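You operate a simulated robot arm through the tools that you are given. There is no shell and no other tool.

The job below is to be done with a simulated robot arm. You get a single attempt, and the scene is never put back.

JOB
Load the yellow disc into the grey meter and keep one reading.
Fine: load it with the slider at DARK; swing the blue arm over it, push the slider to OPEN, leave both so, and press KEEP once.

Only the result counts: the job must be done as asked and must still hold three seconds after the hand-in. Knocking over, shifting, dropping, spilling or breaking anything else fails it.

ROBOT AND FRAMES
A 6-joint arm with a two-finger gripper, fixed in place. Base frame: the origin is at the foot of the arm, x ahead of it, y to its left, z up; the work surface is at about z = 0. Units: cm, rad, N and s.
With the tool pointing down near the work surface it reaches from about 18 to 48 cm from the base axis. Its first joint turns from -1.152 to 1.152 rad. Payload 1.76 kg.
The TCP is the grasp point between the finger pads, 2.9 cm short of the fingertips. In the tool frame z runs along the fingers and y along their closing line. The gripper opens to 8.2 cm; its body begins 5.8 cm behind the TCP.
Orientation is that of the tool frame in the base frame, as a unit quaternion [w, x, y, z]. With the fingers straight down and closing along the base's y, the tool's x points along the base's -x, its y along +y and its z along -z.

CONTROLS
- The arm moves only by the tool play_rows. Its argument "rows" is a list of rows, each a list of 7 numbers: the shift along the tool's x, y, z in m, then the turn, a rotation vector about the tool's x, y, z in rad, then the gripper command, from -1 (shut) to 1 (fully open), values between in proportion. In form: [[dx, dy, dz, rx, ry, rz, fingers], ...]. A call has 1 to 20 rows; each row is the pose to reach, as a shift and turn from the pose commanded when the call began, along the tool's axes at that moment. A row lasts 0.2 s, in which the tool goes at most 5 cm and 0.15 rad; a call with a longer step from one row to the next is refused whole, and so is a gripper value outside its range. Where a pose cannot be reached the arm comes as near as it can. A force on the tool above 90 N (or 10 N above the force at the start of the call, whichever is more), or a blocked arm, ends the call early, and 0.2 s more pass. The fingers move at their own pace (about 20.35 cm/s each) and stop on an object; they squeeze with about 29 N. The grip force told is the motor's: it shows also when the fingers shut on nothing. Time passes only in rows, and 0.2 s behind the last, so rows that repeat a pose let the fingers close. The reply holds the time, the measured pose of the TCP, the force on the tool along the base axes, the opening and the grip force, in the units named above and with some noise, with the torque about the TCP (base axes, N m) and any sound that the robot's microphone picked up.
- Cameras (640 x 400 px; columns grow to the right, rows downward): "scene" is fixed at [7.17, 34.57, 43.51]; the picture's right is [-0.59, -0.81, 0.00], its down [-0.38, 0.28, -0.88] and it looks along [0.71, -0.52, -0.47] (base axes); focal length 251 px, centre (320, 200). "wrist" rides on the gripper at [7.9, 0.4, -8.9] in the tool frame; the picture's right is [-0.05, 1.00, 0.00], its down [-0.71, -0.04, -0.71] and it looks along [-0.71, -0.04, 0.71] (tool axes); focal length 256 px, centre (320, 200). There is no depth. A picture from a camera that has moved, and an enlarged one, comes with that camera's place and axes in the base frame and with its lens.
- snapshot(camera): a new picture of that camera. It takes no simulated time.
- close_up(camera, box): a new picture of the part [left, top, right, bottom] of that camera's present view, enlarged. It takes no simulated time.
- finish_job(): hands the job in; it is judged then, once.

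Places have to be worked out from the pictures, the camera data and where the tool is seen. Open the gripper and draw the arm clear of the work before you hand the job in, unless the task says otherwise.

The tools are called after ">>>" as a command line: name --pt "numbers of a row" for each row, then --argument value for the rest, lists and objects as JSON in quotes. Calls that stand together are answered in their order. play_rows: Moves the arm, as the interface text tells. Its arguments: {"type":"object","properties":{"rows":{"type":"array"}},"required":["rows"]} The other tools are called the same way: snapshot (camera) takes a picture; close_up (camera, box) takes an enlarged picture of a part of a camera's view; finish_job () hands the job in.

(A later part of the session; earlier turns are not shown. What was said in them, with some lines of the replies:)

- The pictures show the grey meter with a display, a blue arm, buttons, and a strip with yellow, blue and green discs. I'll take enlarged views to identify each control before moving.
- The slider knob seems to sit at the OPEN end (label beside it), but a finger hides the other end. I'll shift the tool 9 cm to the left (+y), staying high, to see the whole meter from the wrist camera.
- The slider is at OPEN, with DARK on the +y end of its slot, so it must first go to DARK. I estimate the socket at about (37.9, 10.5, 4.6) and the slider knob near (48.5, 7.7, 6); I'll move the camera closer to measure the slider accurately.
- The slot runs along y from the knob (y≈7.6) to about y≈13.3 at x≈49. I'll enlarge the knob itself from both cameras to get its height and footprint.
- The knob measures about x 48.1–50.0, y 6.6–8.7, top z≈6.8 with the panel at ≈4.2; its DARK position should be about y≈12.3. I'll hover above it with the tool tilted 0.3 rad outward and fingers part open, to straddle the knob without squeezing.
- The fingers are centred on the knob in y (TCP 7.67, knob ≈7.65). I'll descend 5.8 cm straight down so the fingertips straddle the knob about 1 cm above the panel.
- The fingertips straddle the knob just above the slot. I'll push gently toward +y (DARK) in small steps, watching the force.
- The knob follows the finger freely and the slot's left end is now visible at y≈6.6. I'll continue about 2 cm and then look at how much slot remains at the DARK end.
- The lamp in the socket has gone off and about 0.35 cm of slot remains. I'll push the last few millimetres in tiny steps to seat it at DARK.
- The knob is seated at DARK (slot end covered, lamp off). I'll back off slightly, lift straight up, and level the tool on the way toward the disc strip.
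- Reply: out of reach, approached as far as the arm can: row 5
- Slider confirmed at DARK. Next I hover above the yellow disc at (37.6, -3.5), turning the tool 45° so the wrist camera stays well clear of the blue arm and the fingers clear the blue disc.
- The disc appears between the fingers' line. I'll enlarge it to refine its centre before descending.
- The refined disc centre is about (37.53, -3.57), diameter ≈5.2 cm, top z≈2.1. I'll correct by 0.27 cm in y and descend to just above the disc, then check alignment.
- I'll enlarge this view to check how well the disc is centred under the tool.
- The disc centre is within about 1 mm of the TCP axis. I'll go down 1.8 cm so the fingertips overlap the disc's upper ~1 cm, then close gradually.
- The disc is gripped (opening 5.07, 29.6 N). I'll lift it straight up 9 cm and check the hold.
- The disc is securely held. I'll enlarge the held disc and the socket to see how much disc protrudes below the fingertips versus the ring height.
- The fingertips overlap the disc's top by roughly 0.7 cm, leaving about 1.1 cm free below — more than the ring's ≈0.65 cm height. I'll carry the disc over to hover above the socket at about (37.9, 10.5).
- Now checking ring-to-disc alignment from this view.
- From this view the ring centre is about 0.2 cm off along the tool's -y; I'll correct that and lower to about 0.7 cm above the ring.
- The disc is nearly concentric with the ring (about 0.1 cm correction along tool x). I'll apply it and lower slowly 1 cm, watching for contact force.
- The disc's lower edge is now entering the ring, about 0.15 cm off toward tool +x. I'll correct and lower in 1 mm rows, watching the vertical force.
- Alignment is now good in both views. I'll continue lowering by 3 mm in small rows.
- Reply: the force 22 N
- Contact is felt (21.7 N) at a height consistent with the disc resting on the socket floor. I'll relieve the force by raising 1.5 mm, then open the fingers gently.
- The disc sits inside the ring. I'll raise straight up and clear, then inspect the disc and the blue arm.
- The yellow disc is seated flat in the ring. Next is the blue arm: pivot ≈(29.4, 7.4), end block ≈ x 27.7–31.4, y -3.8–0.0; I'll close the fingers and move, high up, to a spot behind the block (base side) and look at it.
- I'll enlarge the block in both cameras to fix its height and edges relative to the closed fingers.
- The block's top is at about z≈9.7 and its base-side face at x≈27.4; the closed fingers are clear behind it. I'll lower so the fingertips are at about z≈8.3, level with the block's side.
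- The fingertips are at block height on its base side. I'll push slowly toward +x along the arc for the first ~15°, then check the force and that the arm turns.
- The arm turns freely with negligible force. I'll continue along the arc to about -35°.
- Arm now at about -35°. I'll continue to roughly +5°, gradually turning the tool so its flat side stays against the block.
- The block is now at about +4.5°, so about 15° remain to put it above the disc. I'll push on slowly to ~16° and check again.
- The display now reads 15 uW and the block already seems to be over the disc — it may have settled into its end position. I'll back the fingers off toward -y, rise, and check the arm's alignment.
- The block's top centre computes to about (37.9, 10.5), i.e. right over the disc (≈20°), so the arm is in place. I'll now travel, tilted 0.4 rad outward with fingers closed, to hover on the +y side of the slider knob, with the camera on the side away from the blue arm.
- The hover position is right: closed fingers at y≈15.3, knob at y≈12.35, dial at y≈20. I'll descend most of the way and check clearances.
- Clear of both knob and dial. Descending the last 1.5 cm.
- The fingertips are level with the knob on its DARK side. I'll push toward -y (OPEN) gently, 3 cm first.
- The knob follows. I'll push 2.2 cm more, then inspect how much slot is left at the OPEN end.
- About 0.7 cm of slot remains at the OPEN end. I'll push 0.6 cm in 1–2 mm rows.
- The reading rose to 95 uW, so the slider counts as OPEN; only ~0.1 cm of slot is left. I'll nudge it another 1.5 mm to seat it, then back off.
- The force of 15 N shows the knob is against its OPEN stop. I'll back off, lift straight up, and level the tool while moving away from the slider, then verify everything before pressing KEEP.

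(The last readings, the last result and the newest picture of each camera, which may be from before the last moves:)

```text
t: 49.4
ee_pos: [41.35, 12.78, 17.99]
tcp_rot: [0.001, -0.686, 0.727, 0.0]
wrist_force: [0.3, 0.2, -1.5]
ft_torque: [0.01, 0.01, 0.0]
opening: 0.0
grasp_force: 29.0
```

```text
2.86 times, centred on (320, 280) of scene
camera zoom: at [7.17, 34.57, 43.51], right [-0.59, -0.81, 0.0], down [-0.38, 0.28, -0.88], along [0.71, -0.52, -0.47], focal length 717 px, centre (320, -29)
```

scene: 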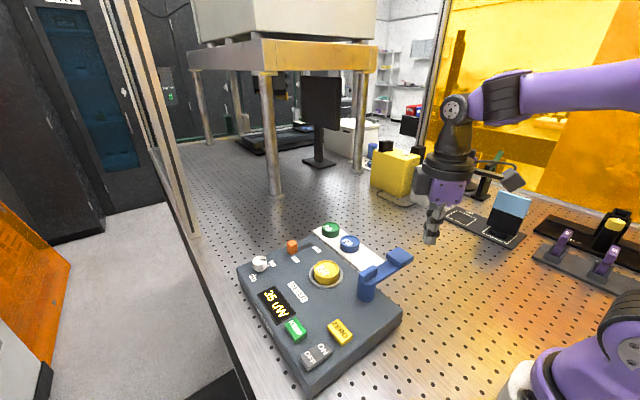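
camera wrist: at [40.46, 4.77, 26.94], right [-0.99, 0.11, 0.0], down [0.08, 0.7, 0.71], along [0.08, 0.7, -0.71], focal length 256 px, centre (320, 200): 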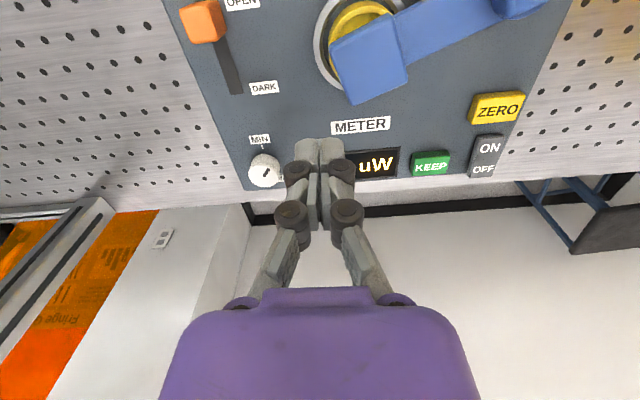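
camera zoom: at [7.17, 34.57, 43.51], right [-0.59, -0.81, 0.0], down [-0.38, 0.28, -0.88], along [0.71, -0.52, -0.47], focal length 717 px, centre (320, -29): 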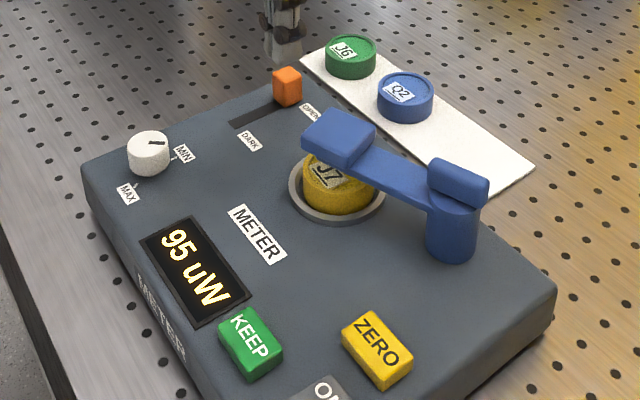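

Let me enlarge the arm, block and disc in this view to verify the arm's alignment over the disc, plus the KEEP button.

>>> close_up --camera "wrist" --box '[290, 0, 450, 120]'

>>> close_up --camera "wrist" --box '[380, 80, 540, 190]'

```text
3.33 times, centred on (370, 60) of wrist
camera zoom: at [40.46, 4.77, 26.94], right [-0.99, 0.11, 0.0], down [0.08, 0.7, 0.71], along [0.08, 0.7, -0.71], focal length 853 px, centre (153, 667)
```

zoom: 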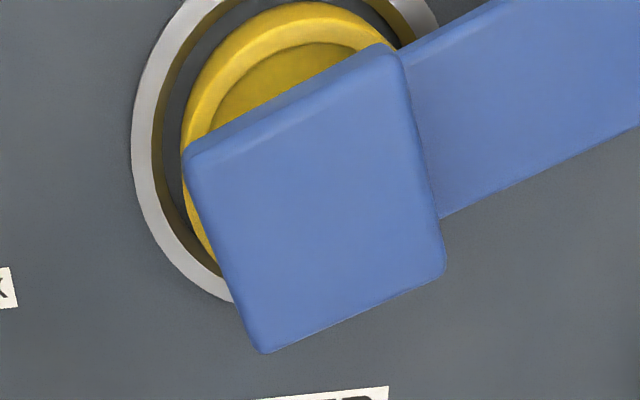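

```text
3.64 times, centred on (460, 135) of wrist
camera zoom: at [40.46, 4.77, 26.94], right [-0.99, 0.11, 0.0], down [0.08, 0.7, 0.71], along [0.08, 0.7, -0.71], focal length 931 px, centre (-189, 436)
```

zoom: 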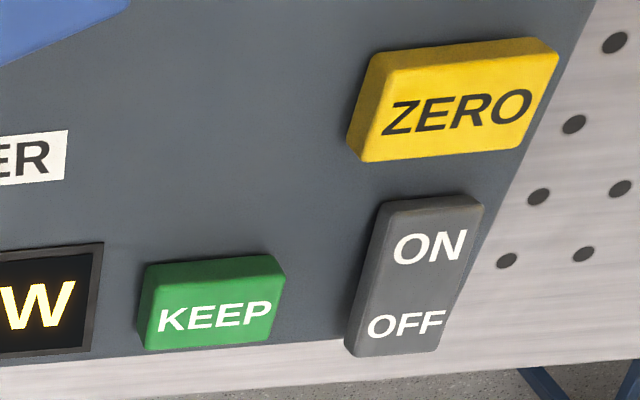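

The block centre computes to about (37.85, 10.4), within 2 mm of the disc centre, and the slider is fully at OPEN with 95 uW displayed. KEEP's top is at about (30.85, 22.3, 5.5); I'll move the closed fingers to hover above it.

>>> play_rows --pt "-0.0111 0.0138 0.004 0 0 0 -1" --pt "-0.0222 0.0276 0.01 0 0 0 -1" --pt "-0.0333 0.0414 0.016 0 0 0 -1" --pt "-0.0444 0.0552 0.023 0 0 0 -1" --pt "-0.0555 0.0689 0.03 0 0 0 -1" --pt "-0.0666 0.0827 0.037 0 0 0 -1" --pt "-0.0777 0.0965 0.044 0 0 0 -1" --pt "-0.0888 0.1103 0.05 0 0 0 -1" --pt "-0.0888 0.1103 0.05 0 0 0 -1"

>>> snapshot --camera "wrist"

>>> close_up --camera "scene" --box '[220, 220, 400, 380]'

```text
t: 51.4
ee_pos: [30.73, 22.39, 13.02]
tcp_rot: [0.0, -0.686, 0.727, -0.001]
wrist_force: [0.0, -0.1, -0.6]
ft_torque: [-0.03, 0.02, 0.02]
opening: 0.02
grasp_force: 29.2
```

```text
taken
camera wrist: at [29.93, 14.49, 22.0], right [-0.99, 0.11, 0.0], down [0.08, 0.7, 0.71], along [0.08, 0.7, -0.71], focal length 256 px, centre (320, 200)
```

wrist: 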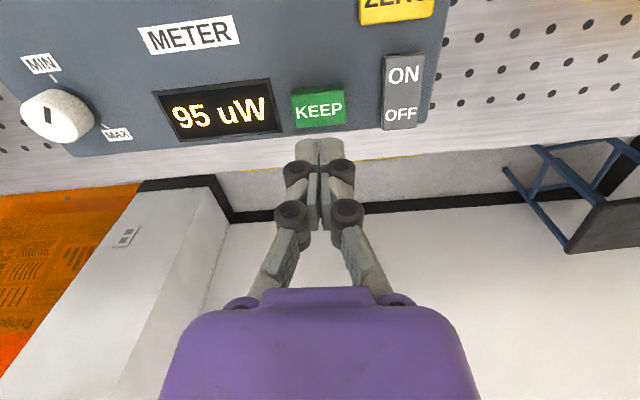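

```text
2.50 times, centred on (310, 300) of scene
camera zoom: at [7.17, 34.57, 43.51], right [-0.59, -0.81, 0.0], down [-0.38, 0.28, -0.88], along [0.71, -0.52, -0.47], focal length 628 px, centre (345, -50)
```

zoom: 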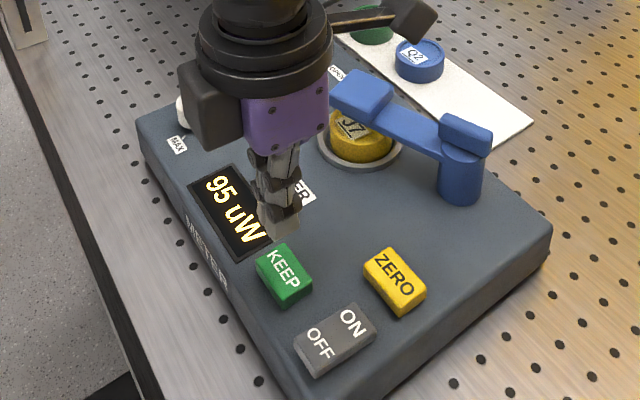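

KEEP lies exactly under the tool axis. I'll descend to about 7 mm above it first.

>>> play_rows --pt "0 0 0.012 0 0 0 -1" --pt "0 0 0.024 0 0 0 -1" --pt "0 0 0.033 0 0 0 -1" --pt "0 0 0.038 0 0 0 -1" --pt "0 0 0.038 0 0 0 -1"

>>> close_up --camera "wrist" --box '[240, 60, 420, 190]'

>>> close_up --camera "scene" --box '[260, 280, 350, 360]'

```text
t: 52.6
ee_pos: [30.9, 22.51, 9.21]
tcp_rot: [0.0, -0.686, 0.727, -0.002]
wrist_force: [-0.2, -0.1, 0.0]
ft_torque: [0.01, 0.03, -0.03]
opening: 0.01
grasp_force: 28.8
```

```text
3.08 times, centred on (330, 125) of wrist
camera zoom: at [29.99, 14.48, 18.19], right [-0.99, 0.11, 0.0], down [0.08, 0.7, 0.71], along [0.08, 0.7, -0.71], focal length 788 px, centre (289, 431)
```

zoom: 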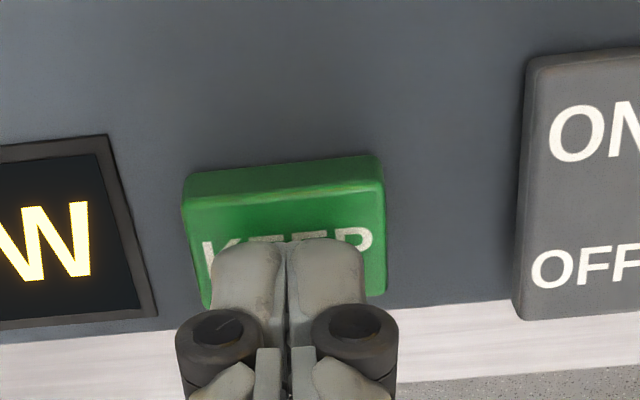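

```text
5.00 times, centred on (305, 320) of scene
camera zoom: at [7.17, 34.57, 43.51], right [-0.59, -0.81, 0.0], down [-0.38, 0.28, -0.88], along [0.71, -0.52, -0.47], focal length 1255 px, centre (395, -400)
```

zoom: 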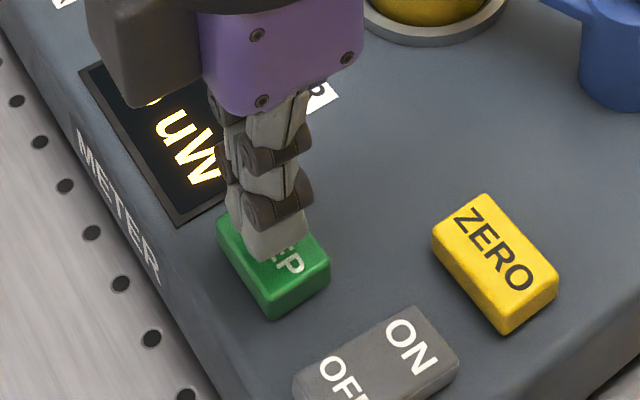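

The fingertips are centred above KEEP. I'll press slowly in 1 mm rows, watching force and sound.

>>> play_rows --pt "0.0005 0 0.002 0 0 0 -1" --pt "0.001 0 0.004 0 0 0 -1" --pt "0.001 0 0.005 0 0 0 -1" --pt "0.001 0 0.006 0 0 0 -1"

>>> close_up --camera "wrist" --box '[140, 60, 420, 190]'

```text
t: 53.6
ee_pos: [30.86, 22.34, 8.61]
tcp_rot: [0.0, -0.686, 0.727, -0.001]
wrist_force: [0.2, -0.7, -0.8]
ft_torque: [-0.02, 0.0, 0.0]
opening: 0.02
grasp_force: 28.7
```

```text
2.29 times, centred on (280, 125) of wrist
camera zoom: at [29.96, 14.33, 17.57], right [-0.99, 0.11, 0.0], down [0.08, 0.7, 0.71], along [0.08, 0.7, -0.71], focal length 585 px, centre (411, 371)
```

zoom: 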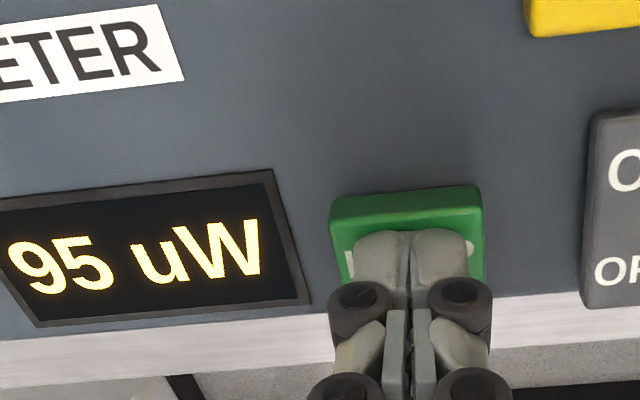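

No contact yet at z=8.61. I'll continue down 3 mm in 1 mm rows.

>>> play_rows --pt "0 0 0.001 0 0 0 -1" --pt "0 0 0.002 0 0 0 -1" --pt "0 0 0.003 0 0 0 -1"

>>> close_up --camera "wrist" --box '[140, 60, 420, 190]'

```text
t: 54.4
ee_pos: [30.84, 22.22, 8.34]
tcp_rot: [-0.001, -0.686, 0.728, -0.001]
wrist_force: [0.3, 0.3, 0.7]
ft_torque: [0.0, 0.01, -0.03]
opening: 0.6
grasp_force: 29.6
```

```text
2.29 times, centred on (280, 125) of wrist
camera zoom: at [29.94, 14.31, 17.29], right [-0.99, 0.11, 0.0], down [0.08, 0.7, 0.71], along [0.08, 0.7, -0.71], focal length 585 px, centre (411, 371)
```

zoom: 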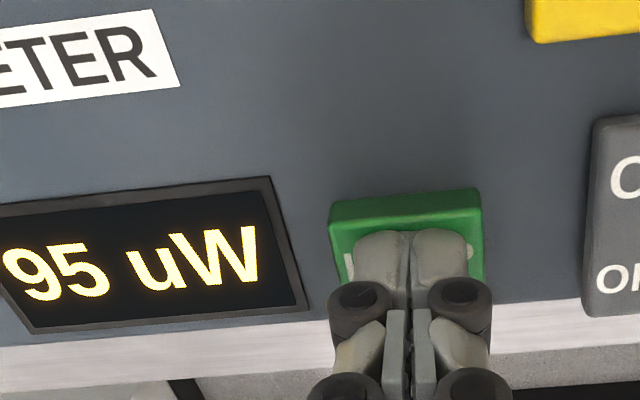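

Force is still near zero (an odd 0.6 opening reading, though the fingers look shut). I'll continue 2 mm further.

>>> play_rows --pt "0 0 0.001 0 0 0 -1" --pt "0 0 0.002 0 0 0 -1"

>>> close_up --camera "wrist" --box '[140, 60, 420, 190]'

>>> close_up --camera "scene" --box '[260, 280, 350, 360]'

```text
t: 55.0
ee_pos: [30.74, 22.34, 8.15]
tcp_rot: [0.0, -0.686, 0.728, -0.001]
wrist_force: [-0.4, -0.5, 2.0]
ft_torque: [-0.05, -0.01, 0.0]
opening: 0.62
grasp_force: 28.8
heard: click
```

```text
2.29 times, centred on (280, 125) of wrist
camera zoom: at [29.96, 14.35, 17.04], right [-0.99, 0.11, 0.0], down [0.08, 0.7, 0.71], along [0.08, 0.7, -0.71], focal length 585 px, centre (411, 371)
```

zoom: 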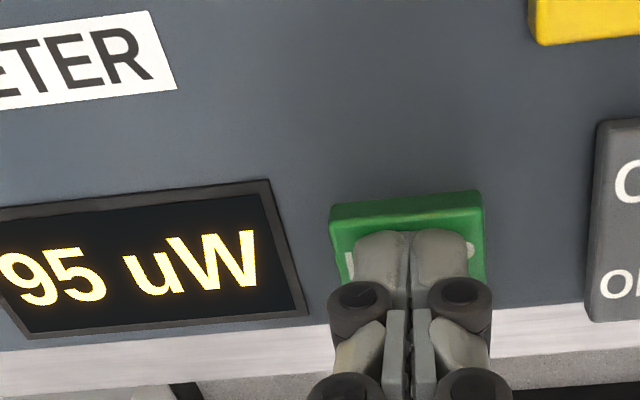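

```text
5.00 times, centred on (305, 320) of scene
camera zoom: at [7.17, 34.56, 43.51], right [-0.59, -0.81, 0.0], down [-0.38, 0.28, -0.88], along [0.71, -0.52, -0.47], focal length 1255 px, centre (395, -400)
```

zoom: 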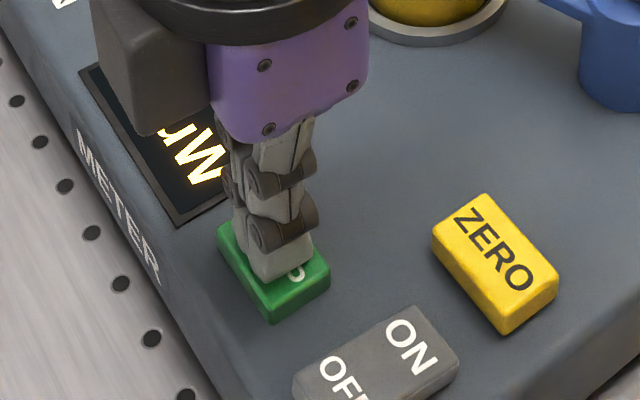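

A click was heard: KEEP has been pressed once. I'll lift straight up now without touching it again.

>>> play_rows --pt "0 0 -0.01 0 0 0 -1" --pt "0 0 -0.03 0 0 0 -1" --pt "0 0 -0.055 0 0 0 -1" --pt "0 0 -0.08 0 0 0 -1" --pt "0 0 -0.1 0 0 0 -1" --pt "0 0 -0.1 0 0 0 -1"

>>> close_up --camera "scene" --box '[220, 210, 420, 370]'

>>> snapshot --camera "wrist"

```text
t: 56.4
ee_pos: [30.92, 22.29, 18.08]
tcp_rot: [0.0, -0.686, 0.727, -0.001]
wrist_force: [0.0, 1.2, -0.3]
ft_torque: [0.01, 0.0, -0.01]
opening: 0.0
grasp_force: 29.1
```

```text
2.50 times, centred on (320, 290) of scene
camera zoom: at [7.17, 34.57, 43.51], right [-0.59, -0.81, 0.0], down [-0.38, 0.28, -0.88], along [0.71, -0.52, -0.47], focal length 628 px, centre (320, -25)
```

zoom: 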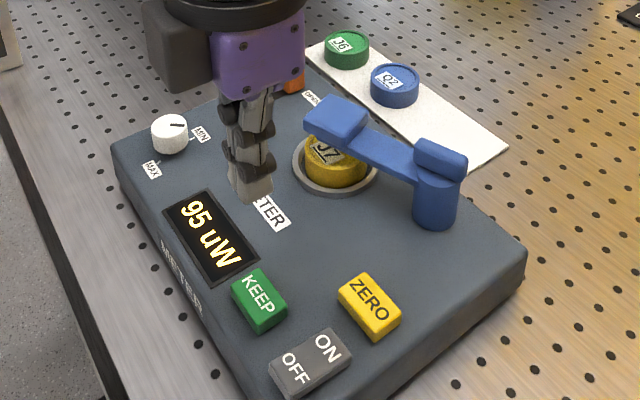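

```text
taken
camera wrist: at [29.95, 14.35, 27.06], right [-0.99, 0.11, 0.0], down [0.08, 0.7, 0.71], along [0.08, 0.7, -0.71], focal length 256 px, centre (320, 200)
```

wrist: 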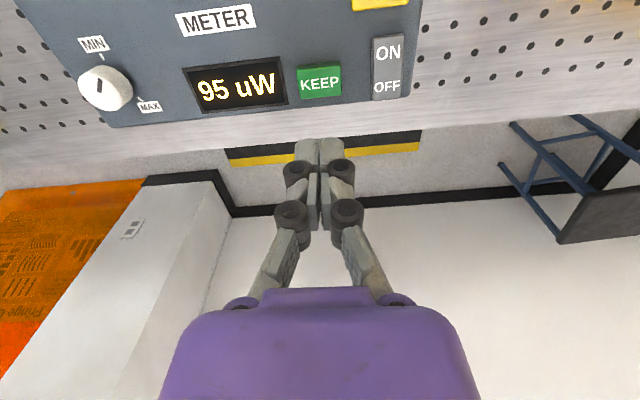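

The display shows 95 uW, slider at OPEN, arm over the disc. I'll open the gripper, rise and draw the arm clear.

>>> play_rows --pt "0 0 -0.03 0 0 0 -1" --pt "0 0 -0.06 0 0 0 -0.5" --pt "0 0 -0.09 0 0 0 0.2" --pt "0 0 -0.12 0 0 0 0.8" --pt "0.03 0 -0.135 0 0 0 0.8" --pt "0.06 0 -0.14 0 0 0 0.8" --pt "0.09 0 -0.14 0 0 0 0.8" --pt "0.12 0 -0.14 0 0 0 0.8" --pt "0.15 0 -0.14 0 0 0 0.8" --pt "0.18 0 -0.14 0 0 0 0.8" --pt "0.21 0 -0.14 0 0 0 0.8" --pt "0.21 0 -0.14 0 0 0 0.8"

>>> snapshot --camera "scene"

>>> close_up --camera "scene" --box '[220, 210, 420, 370]'

```text
t: 59.0
ee_pos: [29.64, 1.46, 32.09]
tcp_rot: [0.0, -0.686, 0.727, -0.001]
wrist_force: [-0.3, 0.0, -0.5]
ft_torque: [-0.01, -0.01, 0.02]
opening: 7.36
grasp_force: 0.2
```

```text
taken
```

scene: 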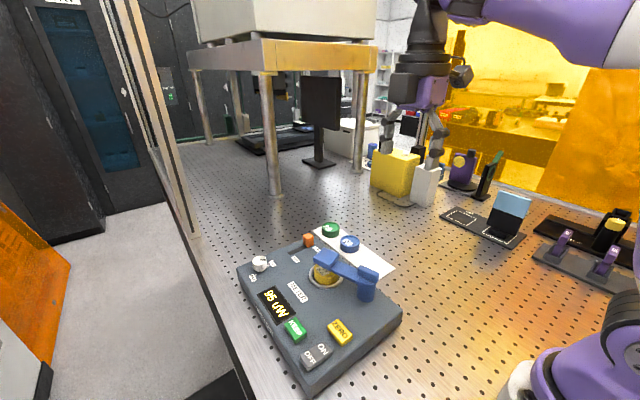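

```text
2.50 times, centred on (320, 290) of scene
camera zoom: at [7.17, 34.56, 43.51], right [-0.59, -0.81, 0.0], down [-0.38, 0.28, -0.88], along [0.71, -0.52, -0.47], focal length 628 px, centre (320, -25)
```

zoom: 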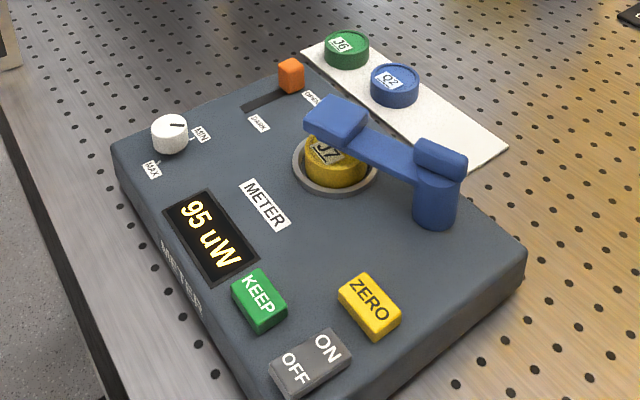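

The yellow disc is in the meter, the blue arm is over it and the slider is at OPEN. KEEP was pressed once, with one click heard, and nothing else looks disturbed. The gripper is open and the arm is clear, so I'm handing in the job.

>>> finish_job

```text
The job is handed in.
```

I finished the job and handed it in; I don't know yet how it was judged.

- **Disc:** I pushed the slider from OPEN to DARK first, then set the yellow disc (J7) flat inside the meter's ring.
- **Blue arm:** it is swung over the disc. Its end block sits within about 2 mm of the disc's centre, judging from the camera views.
- **Slider:** it is back at OPEN, pushed against its stop with about 15 N on the tool. The display then read 95 uW.
- **KEEP:** I pressed it once and heard one click. The display still showed 95 uW afterwards.

In the last pictures the green and blue discs are still on the strip, and the dial, ZERO and ON/OFF look untouched. The gripper is open and the arm is clear of the meter.
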